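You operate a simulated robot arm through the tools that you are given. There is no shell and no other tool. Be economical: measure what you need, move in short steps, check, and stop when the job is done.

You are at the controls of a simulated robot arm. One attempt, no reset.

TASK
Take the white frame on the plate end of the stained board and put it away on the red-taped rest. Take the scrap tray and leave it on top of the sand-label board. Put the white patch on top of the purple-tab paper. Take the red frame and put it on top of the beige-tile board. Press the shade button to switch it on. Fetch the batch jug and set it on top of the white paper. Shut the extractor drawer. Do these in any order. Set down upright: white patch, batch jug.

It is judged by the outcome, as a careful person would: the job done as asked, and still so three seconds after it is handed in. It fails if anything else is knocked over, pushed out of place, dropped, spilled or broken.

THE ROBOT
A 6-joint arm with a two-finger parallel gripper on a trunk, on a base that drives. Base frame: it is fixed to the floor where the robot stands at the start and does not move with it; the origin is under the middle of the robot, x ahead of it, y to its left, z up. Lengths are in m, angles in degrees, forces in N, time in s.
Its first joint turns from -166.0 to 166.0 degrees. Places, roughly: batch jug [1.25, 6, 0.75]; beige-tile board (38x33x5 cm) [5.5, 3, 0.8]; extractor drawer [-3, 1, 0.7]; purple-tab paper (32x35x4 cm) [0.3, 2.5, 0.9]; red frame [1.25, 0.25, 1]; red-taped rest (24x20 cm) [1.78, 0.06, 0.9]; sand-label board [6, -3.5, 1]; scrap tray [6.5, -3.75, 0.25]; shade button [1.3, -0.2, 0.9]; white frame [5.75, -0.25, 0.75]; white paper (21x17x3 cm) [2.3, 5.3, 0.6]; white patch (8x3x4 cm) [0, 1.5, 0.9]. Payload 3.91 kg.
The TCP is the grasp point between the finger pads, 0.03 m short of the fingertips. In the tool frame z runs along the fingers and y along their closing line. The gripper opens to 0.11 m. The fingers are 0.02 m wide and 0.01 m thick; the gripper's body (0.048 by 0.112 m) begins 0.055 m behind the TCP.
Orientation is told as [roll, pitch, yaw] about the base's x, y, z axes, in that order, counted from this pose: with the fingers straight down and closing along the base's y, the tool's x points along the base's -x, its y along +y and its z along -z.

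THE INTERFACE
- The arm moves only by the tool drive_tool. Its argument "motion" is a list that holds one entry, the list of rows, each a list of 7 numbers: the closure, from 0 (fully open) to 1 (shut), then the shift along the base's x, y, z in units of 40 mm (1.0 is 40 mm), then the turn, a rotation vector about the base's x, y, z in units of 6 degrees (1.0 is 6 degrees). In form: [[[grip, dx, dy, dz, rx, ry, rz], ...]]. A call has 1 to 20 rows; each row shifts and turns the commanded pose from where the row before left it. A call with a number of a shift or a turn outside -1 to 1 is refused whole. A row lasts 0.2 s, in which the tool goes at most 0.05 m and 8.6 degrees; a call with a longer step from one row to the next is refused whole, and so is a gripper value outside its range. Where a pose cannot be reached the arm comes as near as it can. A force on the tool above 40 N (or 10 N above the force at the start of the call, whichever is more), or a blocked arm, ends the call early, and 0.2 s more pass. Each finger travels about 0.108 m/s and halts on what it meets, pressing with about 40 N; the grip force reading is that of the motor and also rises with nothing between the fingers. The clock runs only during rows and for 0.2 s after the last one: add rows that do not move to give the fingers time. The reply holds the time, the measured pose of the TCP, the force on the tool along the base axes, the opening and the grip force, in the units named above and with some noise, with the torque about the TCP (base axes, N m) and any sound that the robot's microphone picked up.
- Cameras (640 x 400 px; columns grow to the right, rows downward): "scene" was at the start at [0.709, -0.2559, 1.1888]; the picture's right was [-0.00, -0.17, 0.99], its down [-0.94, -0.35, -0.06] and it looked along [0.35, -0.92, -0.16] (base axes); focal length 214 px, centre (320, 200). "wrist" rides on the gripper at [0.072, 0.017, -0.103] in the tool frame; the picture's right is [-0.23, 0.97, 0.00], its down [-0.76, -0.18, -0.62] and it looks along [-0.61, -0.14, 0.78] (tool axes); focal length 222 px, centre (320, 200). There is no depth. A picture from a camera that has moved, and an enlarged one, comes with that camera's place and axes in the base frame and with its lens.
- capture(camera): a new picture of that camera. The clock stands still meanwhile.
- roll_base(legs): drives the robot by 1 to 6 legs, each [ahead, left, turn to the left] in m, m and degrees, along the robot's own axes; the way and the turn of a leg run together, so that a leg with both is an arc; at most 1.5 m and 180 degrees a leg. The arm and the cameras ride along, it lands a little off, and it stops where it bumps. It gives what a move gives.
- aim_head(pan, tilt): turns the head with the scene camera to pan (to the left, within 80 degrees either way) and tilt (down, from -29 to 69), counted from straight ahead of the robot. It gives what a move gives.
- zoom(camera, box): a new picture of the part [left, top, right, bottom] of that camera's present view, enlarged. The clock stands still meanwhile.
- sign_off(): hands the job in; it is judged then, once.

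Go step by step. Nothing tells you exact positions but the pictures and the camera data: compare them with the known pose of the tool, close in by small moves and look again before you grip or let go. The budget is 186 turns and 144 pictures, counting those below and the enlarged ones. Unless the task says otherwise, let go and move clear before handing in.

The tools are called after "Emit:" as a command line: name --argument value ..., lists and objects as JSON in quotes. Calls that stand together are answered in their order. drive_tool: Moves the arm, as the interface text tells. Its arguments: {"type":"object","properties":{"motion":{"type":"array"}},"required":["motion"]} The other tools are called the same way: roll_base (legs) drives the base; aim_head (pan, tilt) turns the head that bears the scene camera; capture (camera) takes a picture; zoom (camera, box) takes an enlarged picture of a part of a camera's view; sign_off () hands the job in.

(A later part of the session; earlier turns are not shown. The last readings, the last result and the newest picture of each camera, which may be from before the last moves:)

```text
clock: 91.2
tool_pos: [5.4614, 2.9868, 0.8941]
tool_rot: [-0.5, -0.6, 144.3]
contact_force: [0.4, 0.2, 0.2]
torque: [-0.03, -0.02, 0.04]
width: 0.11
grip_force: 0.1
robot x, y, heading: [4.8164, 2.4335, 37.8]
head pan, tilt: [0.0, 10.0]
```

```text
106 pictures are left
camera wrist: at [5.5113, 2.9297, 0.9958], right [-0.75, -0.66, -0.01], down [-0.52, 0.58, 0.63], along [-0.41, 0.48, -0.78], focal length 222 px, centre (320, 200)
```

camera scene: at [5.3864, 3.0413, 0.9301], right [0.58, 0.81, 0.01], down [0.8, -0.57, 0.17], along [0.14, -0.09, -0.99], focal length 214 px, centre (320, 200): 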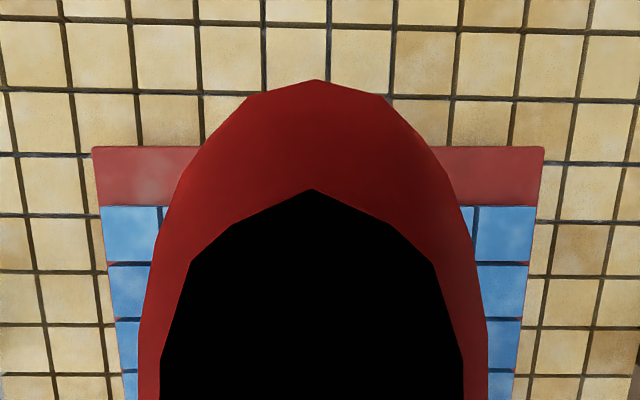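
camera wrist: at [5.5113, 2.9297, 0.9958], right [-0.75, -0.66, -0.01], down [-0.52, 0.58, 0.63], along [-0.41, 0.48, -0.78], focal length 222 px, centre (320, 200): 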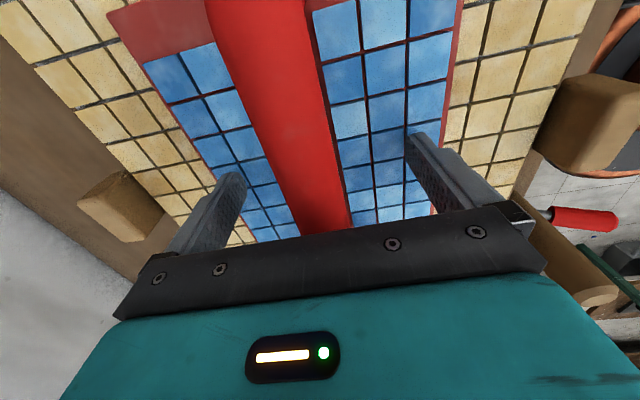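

Released. Lift, retract, then look around the base.

Emit:
drive_tool --motion '[[[0, 0, 0, 0.5, 0, 0, 0], [0, 0, 0, 0.7, 0, 0, 0], [0, 0, 0, 1, 0, 0, 0], [0, 0, 0, 1, 0, 0, 0], [0, 0, 0, 1, 0, 0, 0], [0, 0, 0, 1, 0, 0, 0], [0, 0, 0, 1, 0, 0, 0], [0, 0, 0, 1, 0, 0, 0], [0, 0, 0, 1, 0, 0, 0], [0, -0.7, -0.6, 0, 0, 0, 0], [0, -0.7, -0.6, 0, 0, 0, 0], [0, -0.7, -0.6, 0, 0, 0, 0], [0, -0.7, -0.6, 0, 0, 0, 0], [0, -0.7, -0.6, 0, 0, 0, 0], [0, -0.7, -0.6, 0, 0, 0, 0], [0, -0.7, -0.6, 0, 0, 0, 0]]]'

Emit:
aim_head --pan 0 --tilt 40

Emit:
capture --camera "scene"

Emit:
capture --camera "wrist"

```text
clock: 94.6
tool_pos: [5.2646, 2.818, 1.2205]
tool_rot: [-0.4, -0.5, 144.4]
contact_force: [0.0, 0.7, -0.4]
torque: [-0.07, 0.04, -0.02]
width: 0.1101
grip_force: 0.0
robot x, y, heading: [4.8195, 2.4295, 38.1]
head pan, tilt: [0.0, 10.0]
```

```text
clock: 95.5
tool_pos: [5.2667, 2.8183, 1.2215]
tool_rot: [-0.7, -0.5, 144.4]
contact_force: [-0.8, -0.1, -0.5]
torque: [-0.01, 0.01, 0.01]
width: 0.1098
grip_force: 0.0
robot x, y, heading: [4.817, 2.4307, 38.0]
head pan, tilt: [0.0, 40.0]
```

```text
105 pictures are left
camera scene: at [5.2284, 2.8446, 1.2643], right [0.58, 0.81, 0.01], down [0.62, -0.45, 0.64], along [0.52, -0.36, -0.77], focal length 214 px, centre (320, 200)
```

scene: 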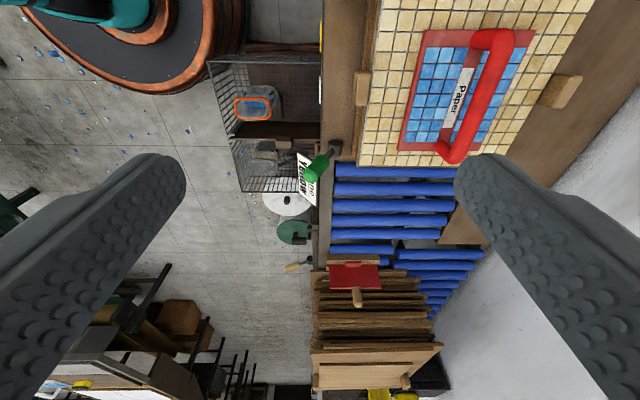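

```text
104 pictures are left
camera wrist: at [5.3146, 2.7609, 1.3225], right [-0.75, -0.66, -0.01], down [-0.52, 0.58, 0.63], along [-0.41, 0.48, -0.78], focal length 222 px, centre (320, 200)
```

wrist: 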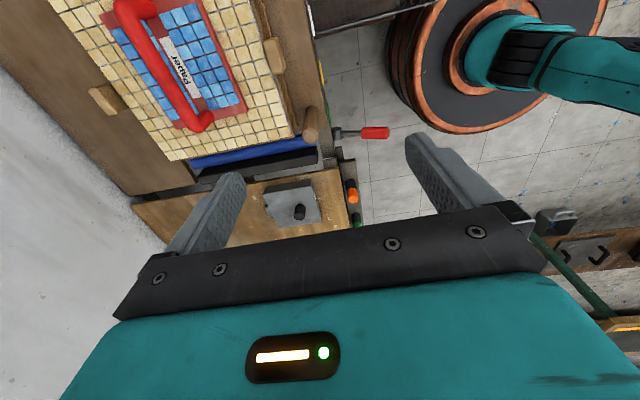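

The red frame sits squarely on the beige-tile board. Back out of the corridor and go round toward the dark table with the white frame.

Emit:
roll_base --legs '[[-0.446, 0.437, 0], [-1.198, -0.396, 0], [-0.852, -0.603, 0], [0, 0, -74]]'

Emit:
aim_head --pan 78 --tilt 0

Emit:
capture --camera "scene"

```text
clock: 113.2
tool_pos: [3.6845, 0.1114, 1.2212]
tool_rot: [-0.6, -0.5, 71.5]
contact_force: [0.3, -0.8, -0.4]
torque: [0.01, 0.02, 0.0]
width: 0.1101
grip_force: 0.0
robot x, y, heading: [3.1809, 0.4302, -34.9]
head pan, tilt: [0.0, 40.0]
```

```text
clock: 114.7
tool_pos: [3.683, 0.1119, 1.2202]
tool_rot: [-0.6, -0.4, 71.5]
contact_force: [0.6, 0.2, 0.7]
torque: [0.04, 0.03, 0.0]
width: 0.1099
grip_force: 0.2
robot x, y, heading: [3.1856, 0.4302, -35.1]
head pan, tilt: [78.0, 0.0]
```

```text
103 pictures are left
camera scene: at [3.6336, 0.2432, 1.3301], right [0.21, -0.06, -0.98], down [-0.32, -0.95, -0.01], along [-0.92, 0.31, -0.22], focal length 214 px, centre (320, 200)
```

scene: 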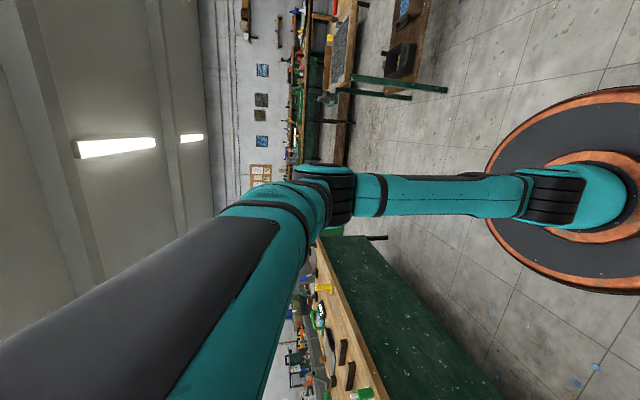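

That pan looked back at the robot. I'll reset the wrist to its natural yaw and tilt it forward for upright views.

Emit:
drive_tool --motion '[[[0, 0, 0, 0, 0, 0, -1], [0, 0, 0, 0, 0, 0, -1], [0, 0, 0, 0, 0, 0, -1], [0, 0, 0, 0, 0, 0, -1], [0, 0, 0, 0, 0, 0, -1], [0, 0, 0, 0, 0, 0, -1], [0, 0, 0, 0, 0, 0, -1], [0, 0, 0, 0, 0, 0, -1], [0, 0, 0, 0, 0, 0, -1], [0, 0, 0, 0, 0, 0, -1], [0, 0, 0, 0, 0, 0, -1], [0, 0, 0, 0, 0, 0, -1], [0, 0, 0, 0, 0, 0, -1], [0, 0, 0, 0, 0, 0, -1], [0, 0, 0, 0, 0, 0, -1], [0, 0, 0, 0, 0, 0, -1], [0, 0, 0, 0, 0, 0, -1], [0, 0, 0, 0, 0, 0, -0.8]]]'

Emit:
drive_tool --motion '[[[0, 0, 0, 0.5, -0.58, -0.81, 0], [0, 0, 0, 0.5, -0.58, -0.81, 0], [0, 0, 0, 0.5, -0.58, -0.81, 0], [0, 0, 0, 0, -0.58, -0.81, 0], [0, 0, 0, 0, -0.58, -0.81, 0], [0, 0, 0, 0, -0.58, -0.81, 0], [0, 0, 0, 0, -0.58, -0.81, 0], [0, 0, 0, 0, -0.58, -0.81, 0], [0, 0, 0, 0, -0.58, -0.81, 0], [0, 0, 0, 0, -0.58, -0.81, 0]]]'

Emit:
aim_head --pan 0 --tilt 0

Emit:
capture --camera "scene"

```text
clock: 118.5
tool_pos: [3.6833, 0.1113, 1.2215]
tool_rot: [-0.7, -0.5, -35.4]
contact_force: [-1.7, 0.6, 0.0]
torque: [-0.01, -0.01, 0.0]
width: 0.1102
grip_force: 0.1
robot x, y, heading: [3.1818, 0.4289, -35.0]
head pan, tilt: [78.0, 0.0]
```

```text
clock: 120.7
tool_pos: [3.6832, 0.112, 1.2821]
tool_rot: [-1.0, -60.3, -35.2]
contact_force: [0.9, -0.5, 0.3]
torque: [0.01, -0.02, -0.01]
width: 0.1099
grip_force: 0.1
robot x, y, heading: [3.1833, 0.4264, -34.9]
head pan, tilt: [78.0, 0.0]
```

```text
clock: 122.2
tool_pos: [3.6817, 0.1129, 1.2817]
tool_rot: [-0.9, -60.2, -35.3]
contact_force: [0.5, 0.2, 0.3]
torque: [0.01, -0.02, -0.02]
width: 0.1101
grip_force: 0.1
robot x, y, heading: [3.1826, 0.4309, -34.8]
head pan, tilt: [0.0, 0.0]
```

```text
102 pictures are left
camera scene: at [3.7001, 0.1011, 1.3951], right [-0.59, -0.81, 0.01], down [-0.41, 0.29, -0.87], along [0.7, -0.51, -0.5], focal length 214 px, centre (320, 200)
```

scene: 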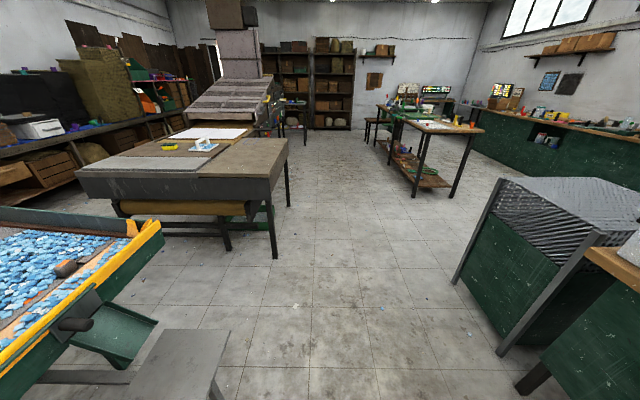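

Emit:
zoom --camera "scene" --box '[60, 90, 300, 240]'

Emit:
zoom --camera "scene" --box '[260, 70, 500, 220]'

```text
2.67 times, centred on (180, 165) of scene
camera zoom: at [3.7001, 0.1011, 1.3951], right [-0.59, -0.81, 0.01], down [-0.41, 0.29, -0.87], along [0.7, -0.51, -0.5], focal length 572 px, centre (693, 293)
```

zoom: 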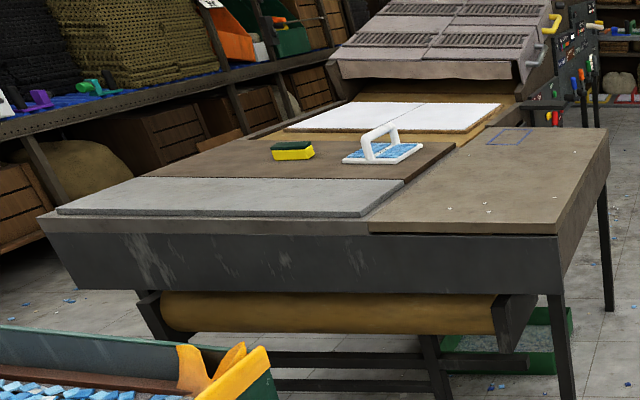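

```text
2.67 times, centred on (380, 145) of scene
camera zoom: at [3.7001, 0.1011, 1.3951], right [-0.59, -0.81, 0.01], down [-0.41, 0.29, -0.87], along [0.7, -0.51, -0.5], focal length 572 px, centre (160, 347)
```

zoom: 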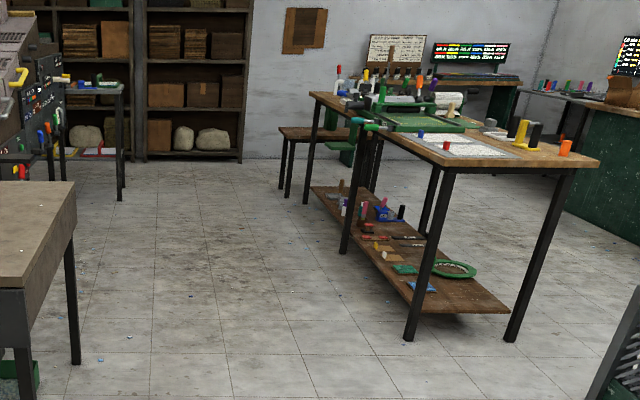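

The white-handled frame stands on the dark table at roughly (5.8, -0.2). I'll drive along the aisle to that table's right side and face it.

Emit:
roll_base --legs '[[0.3, -0.3, 0], [1.1, 0, 0], [1.1, 0, 0], [0, 0, 90]]'

Emit:
capture --camera "scene"

```text
clock: 139.1
tool_pos: [5.385, -0.7988, 1.281]
tool_rot: [-1.0, -60.3, 52.5]
contact_force: [-0.2, 0.8, 0.7]
torque: [0.0, 0.0, -0.04]
width: 0.1098
grip_force: 0.2
robot x, y, heading: [5.0482, -1.2861, 52.9]
head pan, tilt: [0.0, 0.0]
```

```text
99 pictures are left
camera scene: at [5.3977, -0.7826, 1.3951], right [0.78, -0.62, 0.01], down [-0.3, -0.39, -0.87], along [0.54, 0.68, -0.5], focal length 214 px, centre (320, 200)
```

scene: 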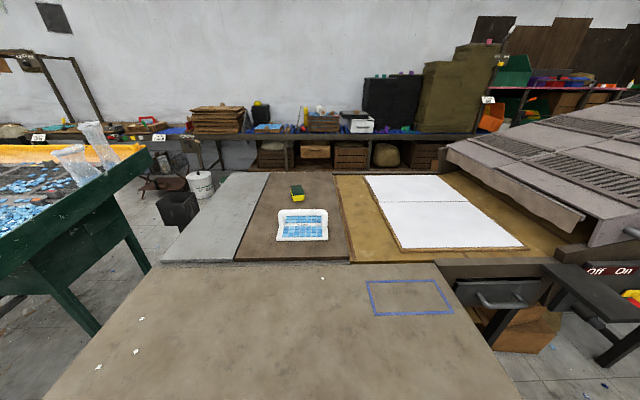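

The frame is on the near end of the brown board, around (5.83, -0.1), about 1.4 m from the base. Move forward carefully and look down.

Emit:
roll_base --legs '[[0.3, 0, 2]]'

Emit:
aim_head --pan 0 --tilt 69

Emit:
capture --camera "scene"

Emit:
aim_head --pan 0 --tilt 15

Emit:
capture --camera "scene"

```text
clock: 141.2
tool_pos: [5.5471, -0.5495, 1.281]
tool_rot: [-1.0, -60.3, 54.3]
contact_force: [-0.5, -0.6, 0.7]
torque: [0.0, -0.01, -0.02]
width: 0.1102
grip_force: 0.1
robot x, y, heading: [5.2202, -1.0467, 54.3]
head pan, tilt: [0.0, 0.0]
```

```text
clock: 142.6
tool_pos: [5.5468, -0.55, 1.2822]
tool_rot: [-1.0, -60.3, 54.4]
contact_force: [0.2, 0.0, 0.6]
torque: [0.0, 0.01, 0.0]
width: 0.11
grip_force: 0.1
robot x, y, heading: [5.2269, -1.0473, 54.7]
head pan, tilt: [0.0, 68.8]
```

```text
98 pictures are left
camera scene: at [5.5118, -0.597, 1.3254], right [0.8, -0.6, 0.01], down [-0.59, -0.79, 0.15], along [-0.08, -0.12, -0.99], focal length 214 px, centre (320, 200)
```

scene: 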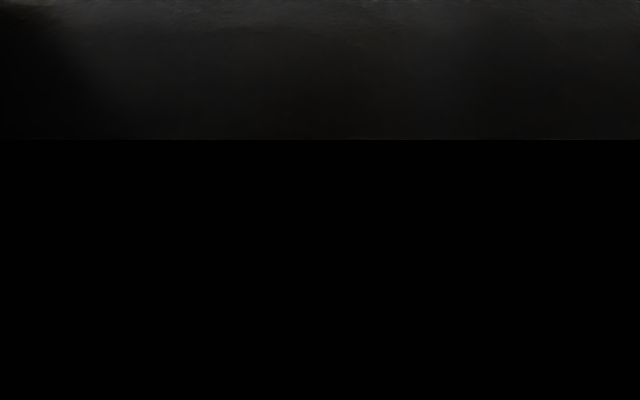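

```text
clock: 143.8
tool_pos: [5.5477, -0.5492, 1.2818]
tool_rot: [-1.0, -60.4, 54.3]
contact_force: [0.3, 0.1, 0.1]
torque: [-0.01, 0.01, -0.02]
width: 0.11
grip_force: 0.1
robot x, y, heading: [5.2251, -1.0453, 54.5]
head pan, tilt: [0.0, 15.0]
```

```text
97 pictures are left
camera scene: at [5.5532, -0.5406, 1.3724], right [0.8, -0.6, 0.01], down [-0.41, -0.57, -0.71], along [0.43, 0.57, -0.7], focal length 214 px, centre (320, 200)
```

scene: 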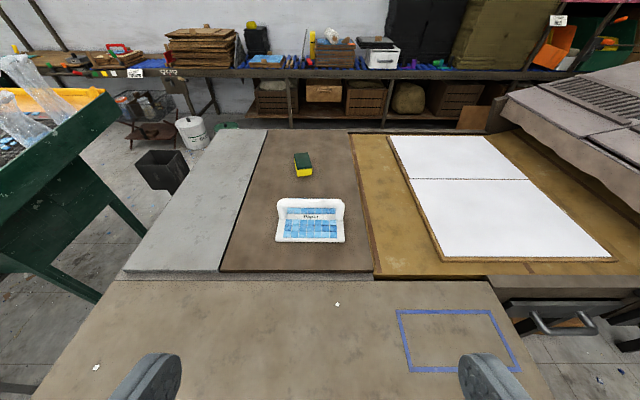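

Frame is about (5.78, -0.19, 0.86), roughly 1.02 m away. Creep 0.15 m forward and bring the tool above it, pointing down.

Emit:
roll_base --legs '[[0.15, 0, 0]]'

Emit:
drive_tool --motion '[[[0, 0.1, 0.14, 0, -0.81, 0.58, 0], [0, 0.1, 0.14, 0, -0.81, 0.58, 0], [0, 0.1, 0.14, 0, -0.81, 0.58, 0], [0, 0.1, 0.14, 0, -0.81, 0.58, 0], [0, 0.1, 0.14, 0, -0.81, 0.58, 0], [0, 0.1, 0.14, 0, -0.81, 0.58, 0], [0, 0.1, 0.14, 0, -0.81, 0.58, 0], [0, 0, 0, 0, -0.81, 0.58, 0], [0, 0, 0, 0, -0.81, 0.58, 0], [0, 0, 0, 0, -0.81, 0.58, 0]]]'

Emit:
aim_head --pan 0 --tilt 0

Emit:
capture --camera "scene"

Emit:
capture --camera "wrist"

```text
clock: 145.2
tool_pos: [5.6325, -0.4281, 1.281]
tool_rot: [-1.0, -60.4, 54.5]
contact_force: [0.2, 0.9, -0.3]
torque: [0.0, -0.02, -0.02]
width: 0.1099
grip_force: 0.0
robot x, y, heading: [5.3118, -0.9211, 54.6]
head pan, tilt: [0.0, 15.0]
```

```text
clock: 147.3
tool_pos: [5.6595, -0.3889, 1.2831]
tool_rot: [-0.9, -0.5, 54.5]
contact_force: [0.1, -0.7, 0.5]
torque: [0.04, -0.05, 0.01]
width: 0.1101
grip_force: 0.0
robot x, y, heading: [5.31, -0.9266, 54.5]
head pan, tilt: [0.0, 15.0]
```

```text
clock: 148.1
tool_pos: [5.661, -0.387, 1.2819]
tool_rot: [-1.1, -0.5, 54.5]
contact_force: [0.4, 0.3, 0.3]
torque: [0.02, 0.01, 0.01]
width: 0.1101
grip_force: 0.2
robot x, y, heading: [5.3126, -0.9252, 54.7]
head pan, tilt: [0.0, 0.0]
```

```text
96 pictures are left
camera scene: at [5.7243, -0.2992, 1.3208], right [0.81, -0.58, 0.02], down [-0.58, -0.81, -0.01], along [0.02, 0.0, -1.0], focal length 214 px, centre (320, 200)
```

scene: 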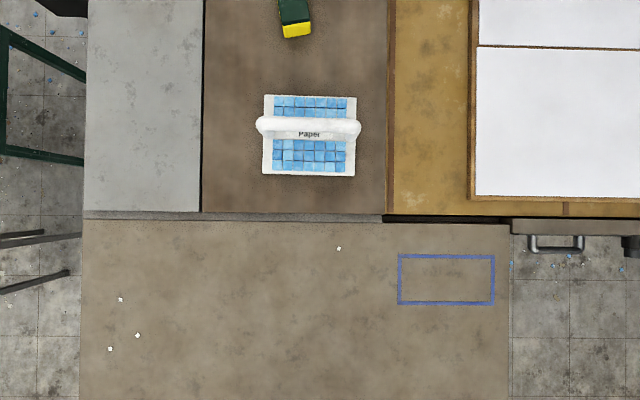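

```text
95 pictures are left
camera wrist: at [5.6025, -0.4376, 1.3832], right [-0.66, 0.75, -0.02], down [0.58, 0.52, 0.63], along [0.48, 0.41, -0.77], focal length 222 px, centre (320, 200)
```

wrist: 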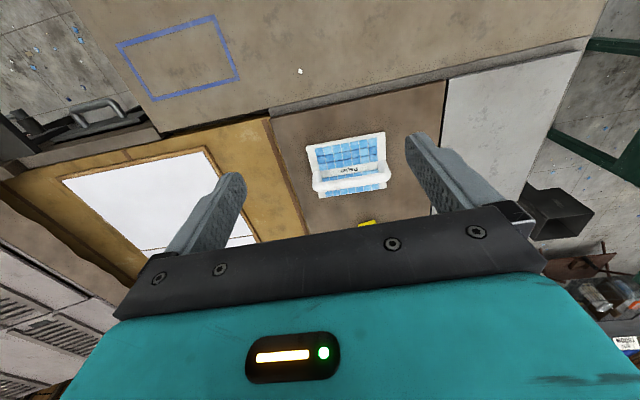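

Bar centre at about (5.787, -0.184, 0.95), bar azimuth -38°. Rotate the gripper, move above, and descend partway.

Emit:
drive_tool --motion '[[[0, 0.315, 0.5, 0, 0, 0, 1], [0, 0.315, 0.5, 0, 0, 0, 1], [0, 0.315, 0.5, 0, 0, 0, 1], [0, 0.315, 0.5, 0, 0, 0, 1], [0, 0.315, 0.5, 0, 0, 0, 1], [0, 0.315, 0.5, 0, 0, 0, 1], [0, 0.315, 0.5, 0, 0, 0, 1], [0, 0.315, 0.5, 0, 0, 0, 1], [0, 0.315, 0.5, 0, 0, 0, 1], [0, 0.315, 0.5, 0, 0, 0, 1], [0, 0, 0, -1, 0, 0, 1], [0, 0, 0, -1, 0, 0, 1], [0, 0, 0, -1, 0, 0, 1], [0, 0, 0, -1, 0, 0, 1], [0, 0, 0, -1, 0, 0, 0.6]]]'

Emit:
capture --camera "scene"

Emit:
capture --camera "wrist"

```text
clock: 151.3
tool_pos: [5.7699, -0.2121, 1.0239]
tool_rot: [-1.1, -0.5, 142.1]
contact_force: [-0.4, 0.0, 0.9]
torque: [0.06, 0.03, -0.05]
width: 0.1099
grip_force: 0.0
out of reach, approached as far as the arm can: row 5, 6, 7, 8, 9, 10
robot x, y, heading: [5.3108, -0.9252, 54.7]
head pan, tilt: [0.0, 0.0]
```

```text
94 pictures are left
camera scene: at [5.6836, -0.1466, 1.0626], right [0.61, 0.79, 0.02], down [0.79, -0.61, -0.01], along [0.0, 0.02, -1.0], focal length 214 px, centre (320, 200)
```

scene: 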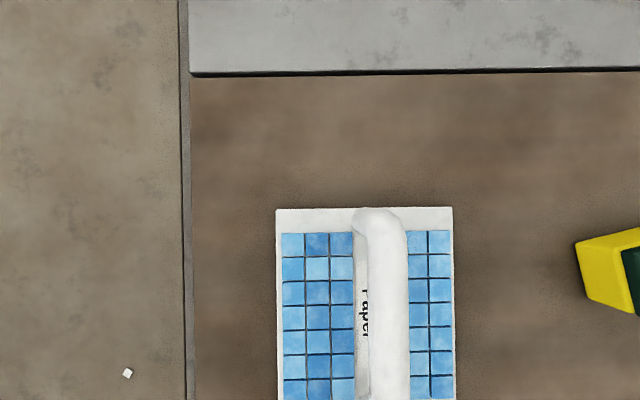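

```text
93 pictures are left
camera wrist: at [5.8162, -0.2734, 1.1251], right [-0.78, -0.63, -0.02], down [-0.49, 0.6, 0.63], along [-0.39, 0.5, -0.77], focal length 222 px, centre (320, 200)
```

wrist: 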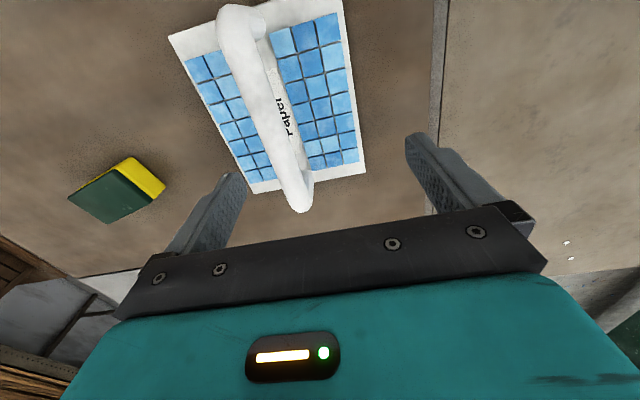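

Need 3.6 cm more outward. Move and descend to about 0.945.

Emit:
drive_tool --motion '[[[0, 0.28, 0.36, 0, 0, 0, 0], [0, 0.28, 0.36, 0, 0, 0, 0], [0, 0, 0, -0.6, 0, 0, 0], [0, 0, 0, -0.6, 0, 0, 0], [0, 0, 0, -0.5, 0, 0, 0], [0, 0, 0, 0, 0, 0, 0]]]'

Emit:
capture --camera "scene"

Emit:
capture --camera "wrist"

```text
clock: 152.7
tool_pos: [5.7933, -0.1842, 0.9585]
tool_rot: [-1.0, -0.5, 142.0]
contact_force: [0.4, 0.8, -0.2]
torque: [-0.03, 0.04, 0.0]
width: 0.1099
grip_force: 0.0
robot x, y, heading: [5.3101, -0.9229, 54.6]
head pan, tilt: [0.0, 0.0]
```

```text
92 pictures are left
camera scene: at [5.7069, -0.117, 0.9965], right [0.62, 0.79, 0.02], down [0.79, -0.62, -0.01], along [0.0, 0.02, -1.0], focal length 214 px, centre (320, 200)
```

scene: 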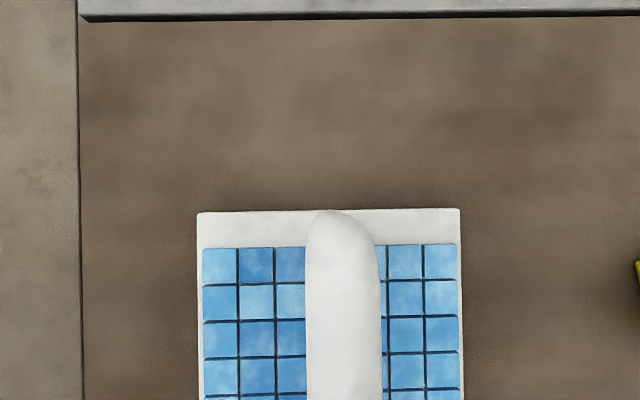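

```text
91 pictures are left
camera wrist: at [5.8393, -0.244, 1.0591], right [-0.78, -0.63, -0.01], down [-0.49, 0.6, 0.63], along [-0.39, 0.5, -0.77], focal length 222 px, centre (320, 200)
```

wrist: 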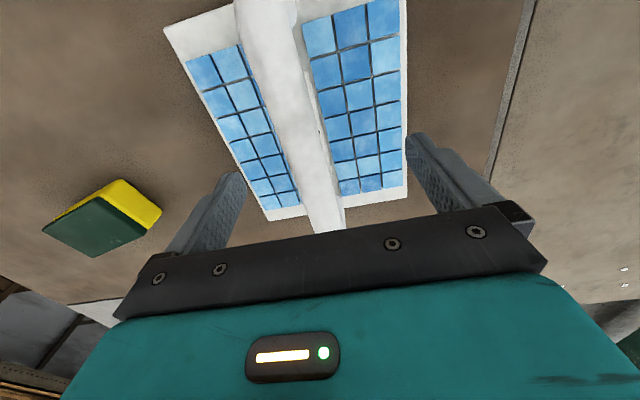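

The bar is lower than estimated, about z 0.92. Lower 4 cm more and nudge outward.

Emit:
drive_tool --motion '[[[0, 0.13, 0.17, -0.5, 0, 0, 0], [0, 0, 0, -0.5, 0, 0, 0], [0, 0, 0, 0, 0, 0, 0]]]'

Emit:
capture --camera "scene"

Emit:
capture --camera "wrist"

```text
clock: 153.5
tool_pos: [5.7981, -0.1776, 0.9179]
tool_rot: [-0.9, -0.5, 142.1]
contact_force: [-0.7, 0.2, 0.3]
torque: [0.01, 0.0, -0.03]
width: 0.1098
grip_force: 0.1
robot x, y, heading: [5.3132, -0.9258, 54.7]
head pan, tilt: [0.0, 0.0]
```

```text
90 pictures are left
camera scene: at [5.712, -0.1108, 0.9569], right [0.62, 0.79, 0.02], down [0.79, -0.62, -0.01], along [0.0, 0.02, -1.0], focal length 214 px, centre (320, 200)
```

scene: 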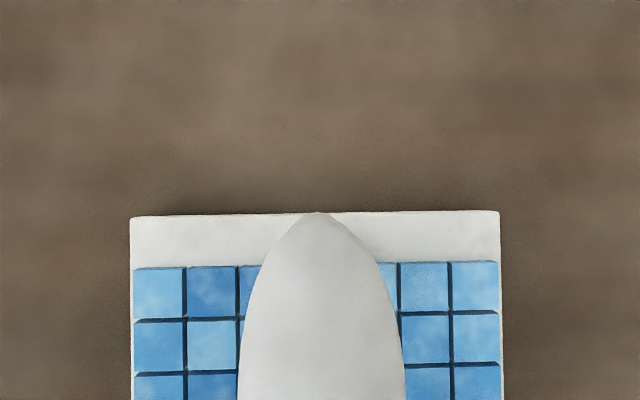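

```text
89 pictures are left
camera wrist: at [5.8444, -0.2377, 1.0194], right [-0.78, -0.63, -0.01], down [-0.49, 0.6, 0.63], along [-0.39, 0.5, -0.77], focal length 222 px, centre (320, 200)
```

wrist: 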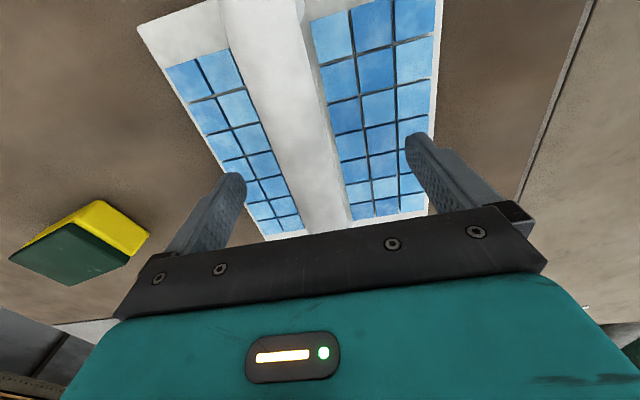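

Good alignment; grip and lift.

Emit:
drive_tool --motion '[[[0, 0, 0, -0.15, 0, 0, 0], [1, 0, 0, 0, 0, 0, 0], [1, 0, 0, 0, 0, 0, 0], [1, 0, 0, 0, 0, 0, 0], [1, 0, 0, 0, 0, 0, 0], [1, 0, 0, 0, 0, 0, 0]]]'

Emit:
drive_tool --motion '[[[1, 0, 0, 0.5, 0, 0, 0], [1, 0, 0, 0.5, 0, 0, 0], [1, 0, 0, 0.5, 0, 0, 0], [1, 0, 0, 0.5, 0, 0, 0], [1, -0.3, -0.5, 0.7, 0, 0, 0], [1, -0.3, -0.5, 0.7, 0, 0, 0], [1, -0.3, -0.5, 0.7, 0, 0, 0], [1, -0.3, -0.5, 0.7, 0, 0, 0], [1, -0.3, -0.5, 0.7, 0, 0, 0], [1, -0.3, -0.5, 0.7, 0, 0, 0], [1, -0.3, -0.5, 0.7, 0, 0, 0], [1, -0.3, -0.5, 0.7, 0, 0, 0], [1, -0.4, -0.7, 0, 0, 0, 0], [1, -0.4, -0.7, 0, 0, 0, 0], [1, -0.4, -0.7, 0, 0, 0, 0], [1, -0.4, -0.7, 0, 0, 0, 0]]]'

Emit:
capture --camera "wrist"

```text
clock: 154.9
tool_pos: [5.7992, -0.1762, 0.9115]
tool_rot: [-1.0, -0.5, 142.0]
contact_force: [-0.2, -0.1, 1.3]
torque: [-0.01, -0.03, 0.27]
width: 0.0254
grip_force: 40.2
robot x, y, heading: [5.3116, -0.9254, 54.7]
head pan, tilt: [0.0, 0.0]
```

```text
clock: 158.3
tool_pos: [5.6396, -0.4485, 1.2164]
tool_rot: [-1.0, -0.4, 142.0]
contact_force: [0.9, 0.8, -4.9]
torque: [-0.07, 0.03, -0.01]
width: 0.0253
grip_force: 40.2
robot x, y, heading: [5.314, -0.9274, 54.8]
head pan, tilt: [0.0, 0.0]
```

```text
88 pictures are left
camera wrist: at [5.6851, -0.5087, 1.3172], right [-0.78, -0.63, -0.01], down [-0.49, 0.6, 0.63], along [-0.39, 0.5, -0.77], focal length 222 px, centre (320, 200)
```

wrist: 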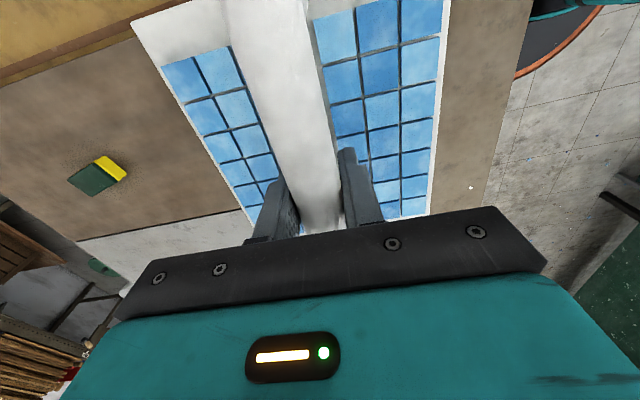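

White frame held. Back out and drive along the aisle to the rear of the first bench, facing the red-taped rest at about (1.79, 0.05).

Emit:
roll_base --legs '[[-0.48, 0, 0], [0, 1.14, 0], [0, 1.14, 0], [0, 1.14, 0], [0, 0, 180]]'

Emit:
capture --camera "scene"

Emit:
capture --camera "wrist"

```text
clock: 184.6
tool_pos: [1.9484, 0.2955, 1.2163]
tool_rot: [-1.0, -0.5, -42.6]
contact_force: [0.8, 0.3, -4.7]
torque: [-0.02, 0.0, 0.01]
width: 0.0252
grip_force: 40.2
robot x, y, heading: [2.3103, 0.7511, -129.9]
head pan, tilt: [0.0, 0.0]
```

```text
87 pictures are left
camera scene: at [2.0304, 0.222, 1.2552], right [-0.68, -0.74, 0.02], down [-0.74, 0.68, -0.01], along [-0.01, -0.02, -1.0], focal length 214 px, centre (320, 200)
```

scene: 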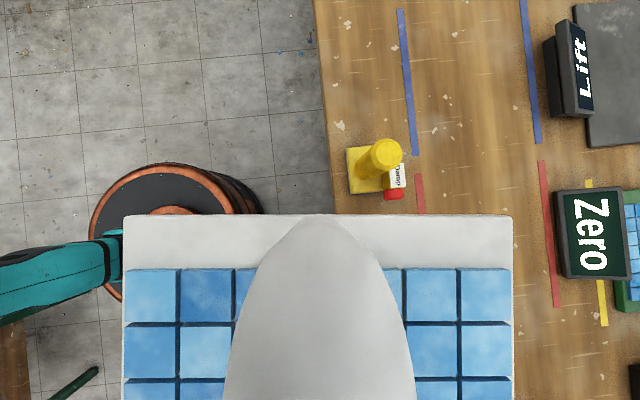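

```text
86 pictures are left
camera wrist: at [1.9069, 0.3588, 1.3177], right [0.83, 0.56, -0.02], down [0.45, -0.63, 0.63], along [0.35, -0.53, -0.77], focal length 222 px, centre (320, 200)
```

wrist: 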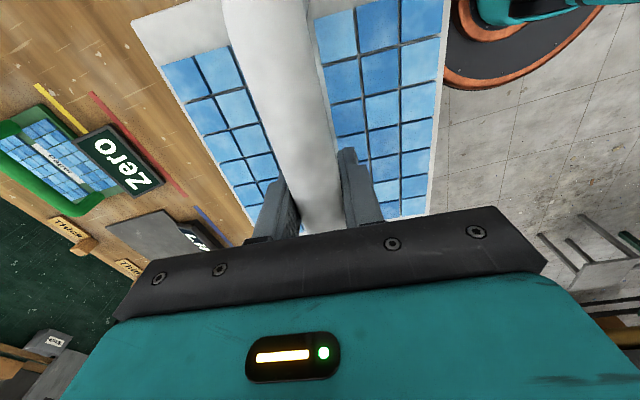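

Tapes re-measured consistently; rest centre ≈ (1.79, 0.047), azimuth -36°. Step the base forward and bring the frame above it.

Emit:
roll_base --legs '[[0.15, 0, 0]]'

```text
clock: 186.0
tool_pos: [1.8502, 0.1777, 1.2163]
tool_rot: [-1.0, -0.5, -42.5]
contact_force: [1.5, -0.3, -3.8]
torque: [0.01, 0.03, -0.03]
width: 0.0256
grip_force: 40.2
robot x, y, heading: [2.2144, 0.6267, -130.0]
head pan, tilt: [0.0, 0.0]
```

Emit:
drive_tool --motion '[[[1, -0.375, -0.82, 0, 0, 0, 0.28], [1, -0.375, -0.82, 0, 0, 0, 0.28], [1, -0.375, -0.82, 0, 0, 0, 0.28], [1, -0.375, -0.82, 0, 0, 0, 0.28], [1, 0, 0, -1, 0, 0, 0], [1, 0, 0, -1, 0, 0, 0], [1, 0, 0, -1, 0, 0, 0], [1, 0, 0, -1, 0, 0, 0], [1, 0, 0, -1, 0, 0, 0], [1, 0, 0, 0, 0, 0, 0]]]'

Emit:
capture --camera "scene"

Emit:
capture --camera "wrist"

```text
clock: 188.2
tool_pos: [1.7901, 0.046, 1.0141]
tool_rot: [-1.0, -0.5, -35.6]
contact_force: [-0.6, 0.3, -3.8]
torque: [0.01, 0.02, 0.0]
width: 0.0252
grip_force: 39.7
robot x, y, heading: [2.2104, 0.6256, -129.8]
head pan, tilt: [0.0, 0.0]
```

```text
85 pictures are left
camera scene: at [1.88, -0.018, 1.0538], right [-0.58, -0.81, 0.02], down [-0.81, 0.58, -0.01], along [0.0, -0.02, -1.0], focal length 214 px, centre (320, 200)
```

scene: 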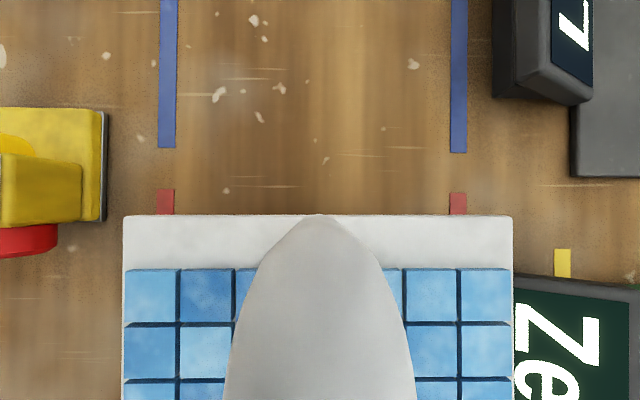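

```text
84 pictures are left
camera wrist: at [1.7412, 0.1033, 1.1164], right [0.75, 0.66, -0.01], down [0.52, -0.58, 0.63], along [0.41, -0.48, -0.77], focal length 222 px, centre (320, 200)
```

wrist: 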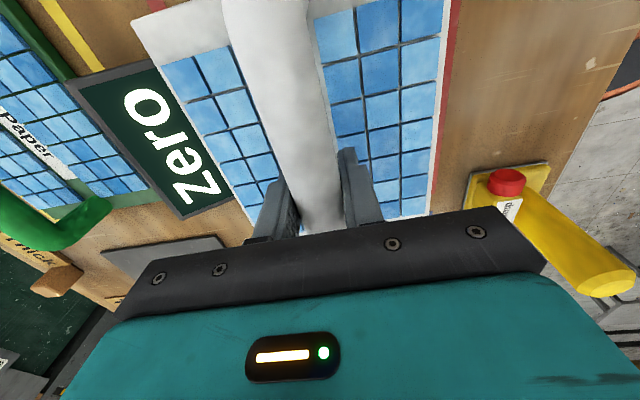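

Centred between the tapes; shift 8 mm away from the Zero sign and lower to contact.

Emit:
drive_tool --motion '[[[1, 0.11, 0.16, -0.3, 0, 0, 0], [1, 0, 0, -0.4, 0, 0, 0], [1, 0, 0, -0.3, 0, 0, 0], [1, 0, 0, -0.15, 0, 0, 0], [1, 0, 0, -0.15, 0, 0, 0], [1, 0, 0, 0, 0, 0, 0]]]'

Emit:
capture --camera "wrist"

```text
clock: 189.6
tool_pos: [1.795, 0.0537, 0.9637]
tool_rot: [-1.1, -0.5, -35.7]
contact_force: [-3.5, -0.3, 5.9]
torque: [-0.49, -0.6, -0.14]
width: 0.0251
grip_force: 40.3
robot x, y, heading: [2.2167, 0.6291, -130.2]
head pan, tilt: [0.0, 0.0]
```

```text
83 pictures are left
camera wrist: at [1.7456, 0.1115, 1.0656], right [0.75, 0.66, -0.02], down [0.52, -0.58, 0.63], along [0.41, -0.49, -0.77], focal length 222 px, centre (320, 200)
```

wrist: 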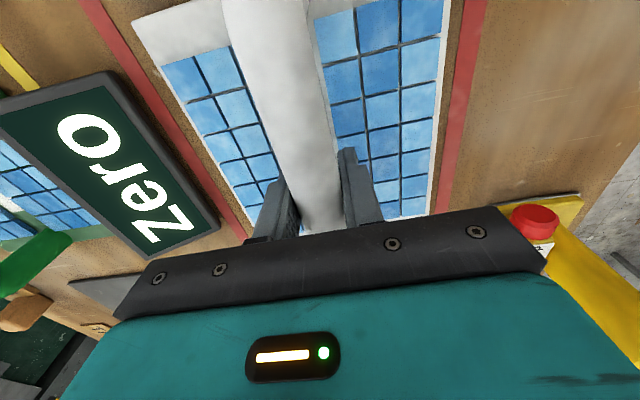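

Touching; settle a few more mm, then release.

Emit:
drive_tool --motion '[[[1, 0, 0, -0.1, 0, 0, 0], [1, 0, 0, 0, 0, 0, 0]]]'

Emit:
drive_tool --motion '[[[0.8, 0, 0, 0, 0, 0, 0], [0.6, 0, 0, 0, 0, 0, 0], [0.3, 0, 0, 0, 0, 0, 0], [0, 0, 0, 0, 0, 0, 0], [0, 0, 0, 0, 0, 0, 0], [0, 0, 0, 0.5, 0, 0, 0], [0, 0, 0, 0.7, 0, 0, 0], [0, 0, 0, 1, 0, 0, 0], [0, 0, 0, 1, 0, 0, 0], [0, 0, 0, 1, 0, 0, 0], [0, 0, 0, 1, 0, 0, 0], [0, 0, 0, 1, 0, 0, 0], [0, 0.5, 0.65, 0, 0, 0, 0], [0, 0.5, 0.65, 0, 0, 0, 0], [0, 0.5, 0.65, 0, 0, 0, 0], [0, 0, 0, 1, 0, 0, 0]]]'

Emit:
capture --camera "wrist"

```text
clock: 190.1
tool_pos: [1.7946, 0.0528, 0.9644]
tool_rot: [-1.3, -0.5, -35.7]
contact_force: [1.8, 2.8, 6.6]
torque: [0.16, -0.15, 0.08]
width: 0.0252
grip_force: 40.1
robot x, y, heading: [2.2148, 0.6251, -129.8]
head pan, tilt: [0.0, 0.0]
stopped in row 2: the force on the tool passed its limit at 43 N (the readings are from after the stop); the commanded pose is now the measured one
```

```text
clock: 193.5
tool_pos: [1.8561, 0.131, 1.2518]
tool_rot: [-1.4, -0.5, -35.8]
contact_force: [0.0, -1.0, -1.1]
torque: [0.01, 0.04, 0.04]
width: 0.1098
grip_force: 0.1
robot x, y, heading: [2.2183, 0.6309, -129.8]
head pan, tilt: [0.0, 0.0]
```

```text
82 pictures are left
camera wrist: at [1.8065, 0.1897, 1.3531], right [0.75, 0.66, -0.02], down [0.52, -0.57, 0.63], along [0.4, -0.49, -0.77], focal length 222 px, centre (320, 200)
```

wrist: 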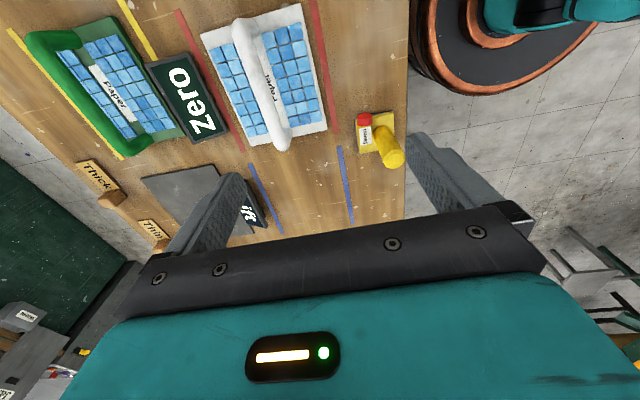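

White frame sits neatly between the red tapes. Next: the white patch and purple-tab paper. Turn and drive across toward that table.

Emit:
roll_base --legs '[[0, 0, -90], [0.9, 0.03, 0], [0.4, 0, 0]]'

Emit:
drive_tool --motion '[[[0, 0, 0, 0, 0, 0, -1], [0, 0, 0, 0, 0, 0, -1], [0, 0, 0, 0, 0, 0, -1], [0, 0, 0, 0, 0, 0, -1], [0, 0, 0, 0, 0, 0, -1], [0, 0, 0, 0, 0, 0, -1], [0, 0, 0, 0, 0, 0, -1], [0, 0, 0, 0, 0, 0, -1], [0, 0, 0, 0, 0, 0, -1], [0, 0, 0, 0, 0, 0, -1], [0, 0, 0, 0, 0, 0, -1], [0, 0, 0, 0, 0, 0, -1], [0, 0, 0, 0, 0, 0, -1], [0, 0, 0, 0, 0, 0, -1], [0, 0, 0, 0, 0, 0, -1]]]'

Emit:
drive_tool --motion '[[[0, 0, 0, 0, 0.58, 0.81, 0], [0, 0, 0, 0, 0.58, 0.81, 0], [0, 0, 0, 0, 0.58, 0.81, 0], [0, 0, 0, 0, 0.58, 0.81, 0], [0, 0, 0, 0, 0.58, 0.81, 0], [0, 0, 0, 0, 0.58, 0.81, 0], [0, 0, 0, 0, 0.58, 0.81, 0], [0, 0, 0, 0, 0.58, 0.81, 0]]]'

Emit:
capture --camera "scene"

```text
clock: 204.1
tool_pos: [0.6728, 1.7746, 1.253]
tool_rot: [-1.3, -0.4, -124.7]
contact_force: [-0.2, -0.2, 0.3]
torque: [0.0, -0.02, -0.02]
width: 0.11
grip_force: 0.0
robot x, y, heading: [1.1748, 1.4248, 141.3]
head pan, tilt: [0.0, 0.0]
```

```text
clock: 207.3
tool_pos: [0.6724, 1.7753, 1.252]
tool_rot: [-1.5, -0.4, 145.3]
contact_force: [-0.5, 0.8, 0.2]
torque: [-0.04, -0.01, -0.01]
width: 0.1099
grip_force: 0.1
robot x, y, heading: [1.1763, 1.4232, 141.3]
head pan, tilt: [0.0, 0.0]
```

```text
clock: 209.1
tool_pos: [0.6748, 1.7754, 1.2513]
tool_rot: [-2.3, -48.3, 145.8]
contact_force: [0.0, -0.4, 0.1]
torque: [0.0, 0.01, 0.02]
width: 0.11
grip_force: 0.1
robot x, y, heading: [1.1745, 1.4243, 141.0]
head pan, tilt: [0.0, 0.0]
```

```text
81 pictures are left
camera scene: at [0.6377, 1.7972, 1.3582], right [0.59, 0.81, 0.03], down [0.55, -0.37, -0.75], along [-0.59, 0.45, -0.66], focal length 214 px, centre (320, 200)
```

scene: 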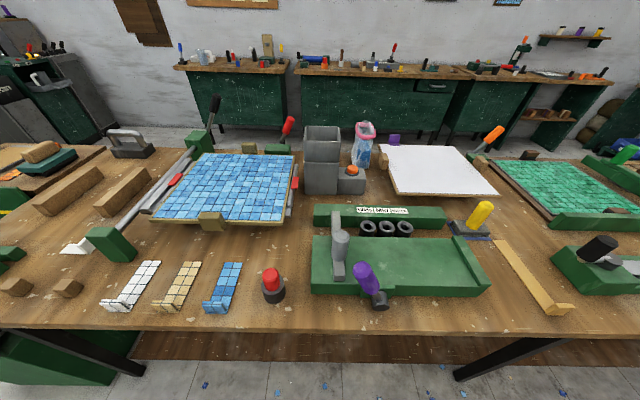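

I see white, beige and blue patches at the bench front-left and a white sheet board with a purple tab. Zoom on both.

Emit:
zoom --camera "scene" --box '[50, 230, 270, 330]'

Emit:
zoom --camera "scene" --box '[290, 110, 530, 260]'

```text
2.91 times, centred on (160, 280) of scene
camera zoom: at [0.6377, 1.7972, 1.3582], right [0.59, 0.81, 0.03], down [0.55, -0.37, -0.75], along [-0.59, 0.45, -0.66], focal length 624 px, centre (786, -33)
```

zoom: 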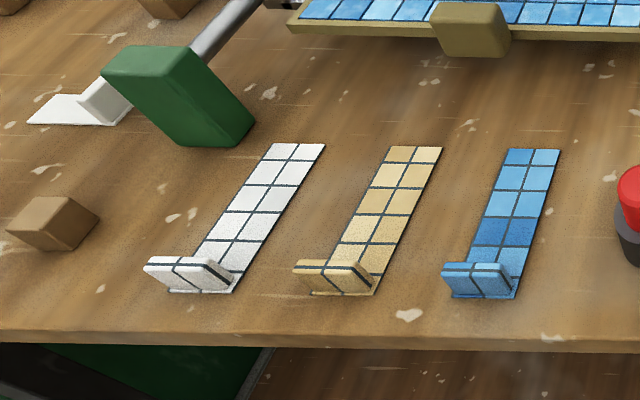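

```text
2.67 times, centred on (410, 185) of scene
camera zoom: at [0.6377, 1.7972, 1.3582], right [0.59, 0.81, 0.03], down [0.55, -0.37, -0.75], along [-0.59, 0.45, -0.66], focal length 572 px, centre (80, 240)
```

zoom: 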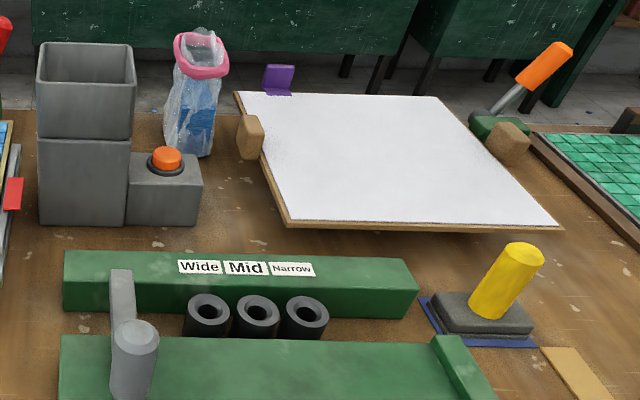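

Judging by position (0, 1.5), the "white patch" seems to be the small white wedge-like piece left of the strips, near the green block. I'll move closer and look.

Emit:
roll_base --legs '[[0.42, 0.25, 0]]'

Emit:
drive_tool --motion '[[[0, 0, -0.7, 0, -0.58, -0.81, 0], [0, 0, -0.7, 0, -0.58, -0.81, 0], [0, 0, -0.7, 0, -0.58, -0.81, 0], [0, 0, -0.7, 0, -0.58, -0.81, 0], [0, 0, -0.7, 0, 0, 0, 0], [0, 0, -0.7, 0, 0, 0, 0]]]'

Emit:
capture --camera "scene"

```text
clock: 212.0
tool_pos: [0.1965, 1.8442, 1.2513]
tool_rot: [-2.4, -48.3, 145.6]
contact_force: [-0.6, -0.4, 0.6]
torque: [0.01, -0.01, -0.01]
width: 0.1098
grip_force: 0.1
robot x, y, heading: [0.6973, 1.492, 141.0]
head pan, tilt: [0.0, 0.0]
```

```text
clock: 213.4
tool_pos: [0.1976, 1.6736, 1.2514]
tool_rot: [-1.9, -24.4, 145.3]
contact_force: [1.2, 0.2, -0.1]
torque: [-0.03, 0.0, -0.02]
width: 0.11
grip_force: 0.0
robot x, y, heading: [0.6964, 1.4875, 140.8]
head pan, tilt: [0.0, 0.0]
```

```text
78 pictures are left
camera scene: at [0.1274, 1.7208, 1.3307], right [0.58, 0.81, 0.03], down [0.75, -0.52, -0.41], along [-0.32, 0.26, -0.91], focal length 214 px, centre (320, 200)
```

scene: 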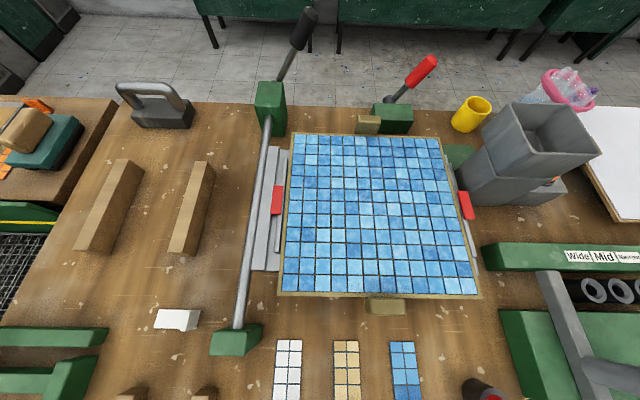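

Emit:
zoom --camera "scene" --box '[120, 290, 280, 390]'

Emit:
capture --camera "wrist"

```text
4.00 times, centred on (200, 340) of scene
camera zoom: at [0.1274, 1.7208, 1.3307], right [0.58, 0.81, 0.03], down [0.75, -0.52, -0.41], along [-0.32, 0.26, -0.91], focal length 858 px, centre (800, -360)
```

zoom: 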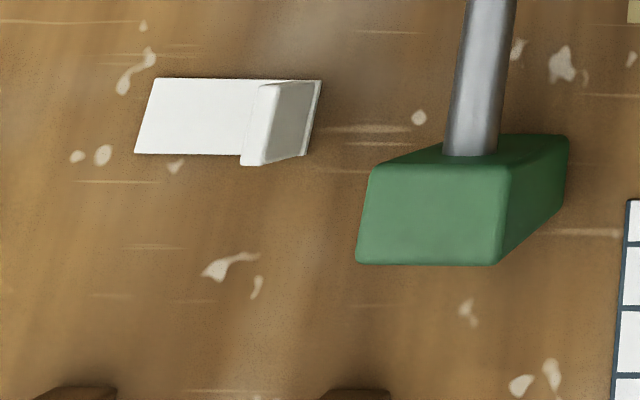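

```text
76 pictures are left
camera wrist: at [0.2738, 1.5956, 1.3138], right [-0.74, -0.67, 0.06], down [-0.27, 0.38, 0.89], along [-0.62, 0.63, -0.46], focal length 222 px, centre (320, 200)
```

wrist: 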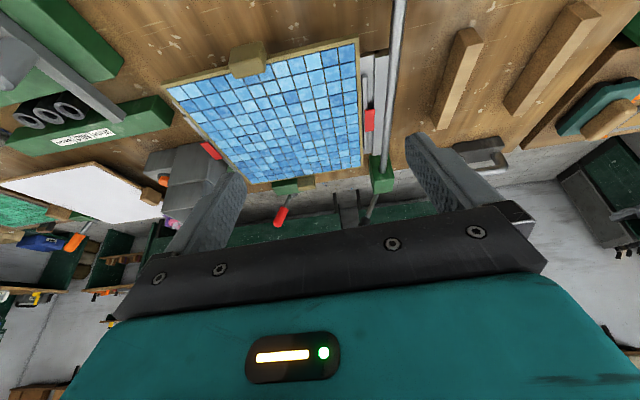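

The white patch is a flat plate with an upright tab at one end, near (0.03, 1.51). Move above it pointing straight down.

Emit:
drive_tool --motion '[[[0, -0.7, -0.7, 0, -0.58, -0.81, 0], [0, -0.7, -0.7, 0, -0.58, -0.81, 0], [0, -0.7, -0.7, 0, -0.58, -0.81, 0], [0, -0.7, -0.7, 0, -0.58, -0.81, 0], [0, -0.7, -0.7, 0, 0, 0, 0], [0, 0.2, -0.3, -0.9, 0, 0, 0], [0, 0, 0, -1, 0, 0, 0]]]'

Emit:
capture --camera "scene"

Emit:
capture --camera "wrist"

```text
clock: 215.0
tool_pos: [0.0677, 1.5228, 1.1769]
tool_rot: [-1.5, -0.4, 145.2]
contact_force: [-0.7, 0.8, -0.5]
torque: [-0.03, 0.01, -0.02]
width: 0.1101
grip_force: 0.1
robot x, y, heading: [0.6955, 1.4906, 141.2]
head pan, tilt: [0.0, 0.0]
```

```text
75 pictures are left
camera scene: at [-0.0221, 1.5837, 1.2154], right [0.57, 0.82, 0.03], down [0.82, -0.57, -0.01], along [0.01, 0.03, -1.0], focal length 214 px, centre (320, 200)
```

scene: 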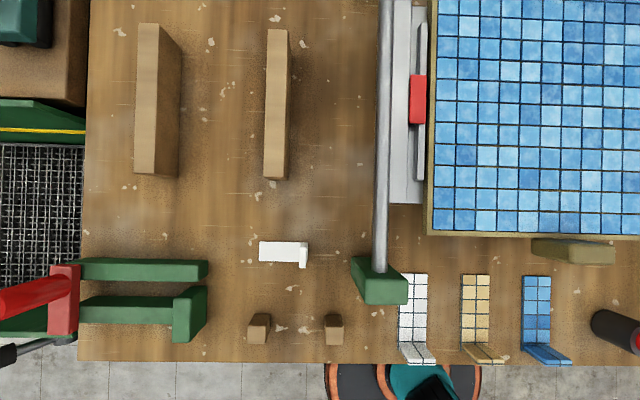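

```text
74 pictures are left
camera wrist: at [0.1168, 1.464, 1.2779], right [-0.74, -0.67, -0.02], down [-0.53, 0.56, 0.63], along [-0.41, 0.48, -0.77], focal length 222 px, centre (320, 200)
```

wrist: 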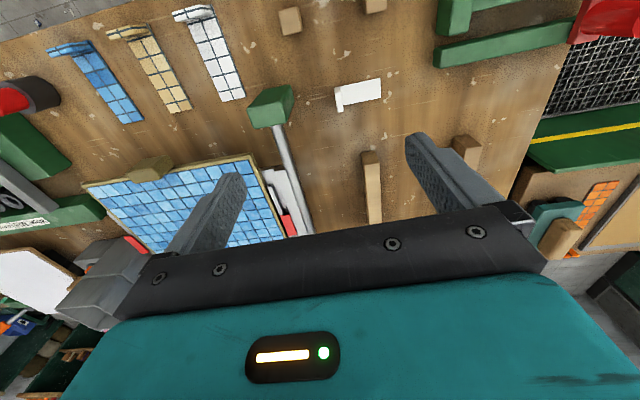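

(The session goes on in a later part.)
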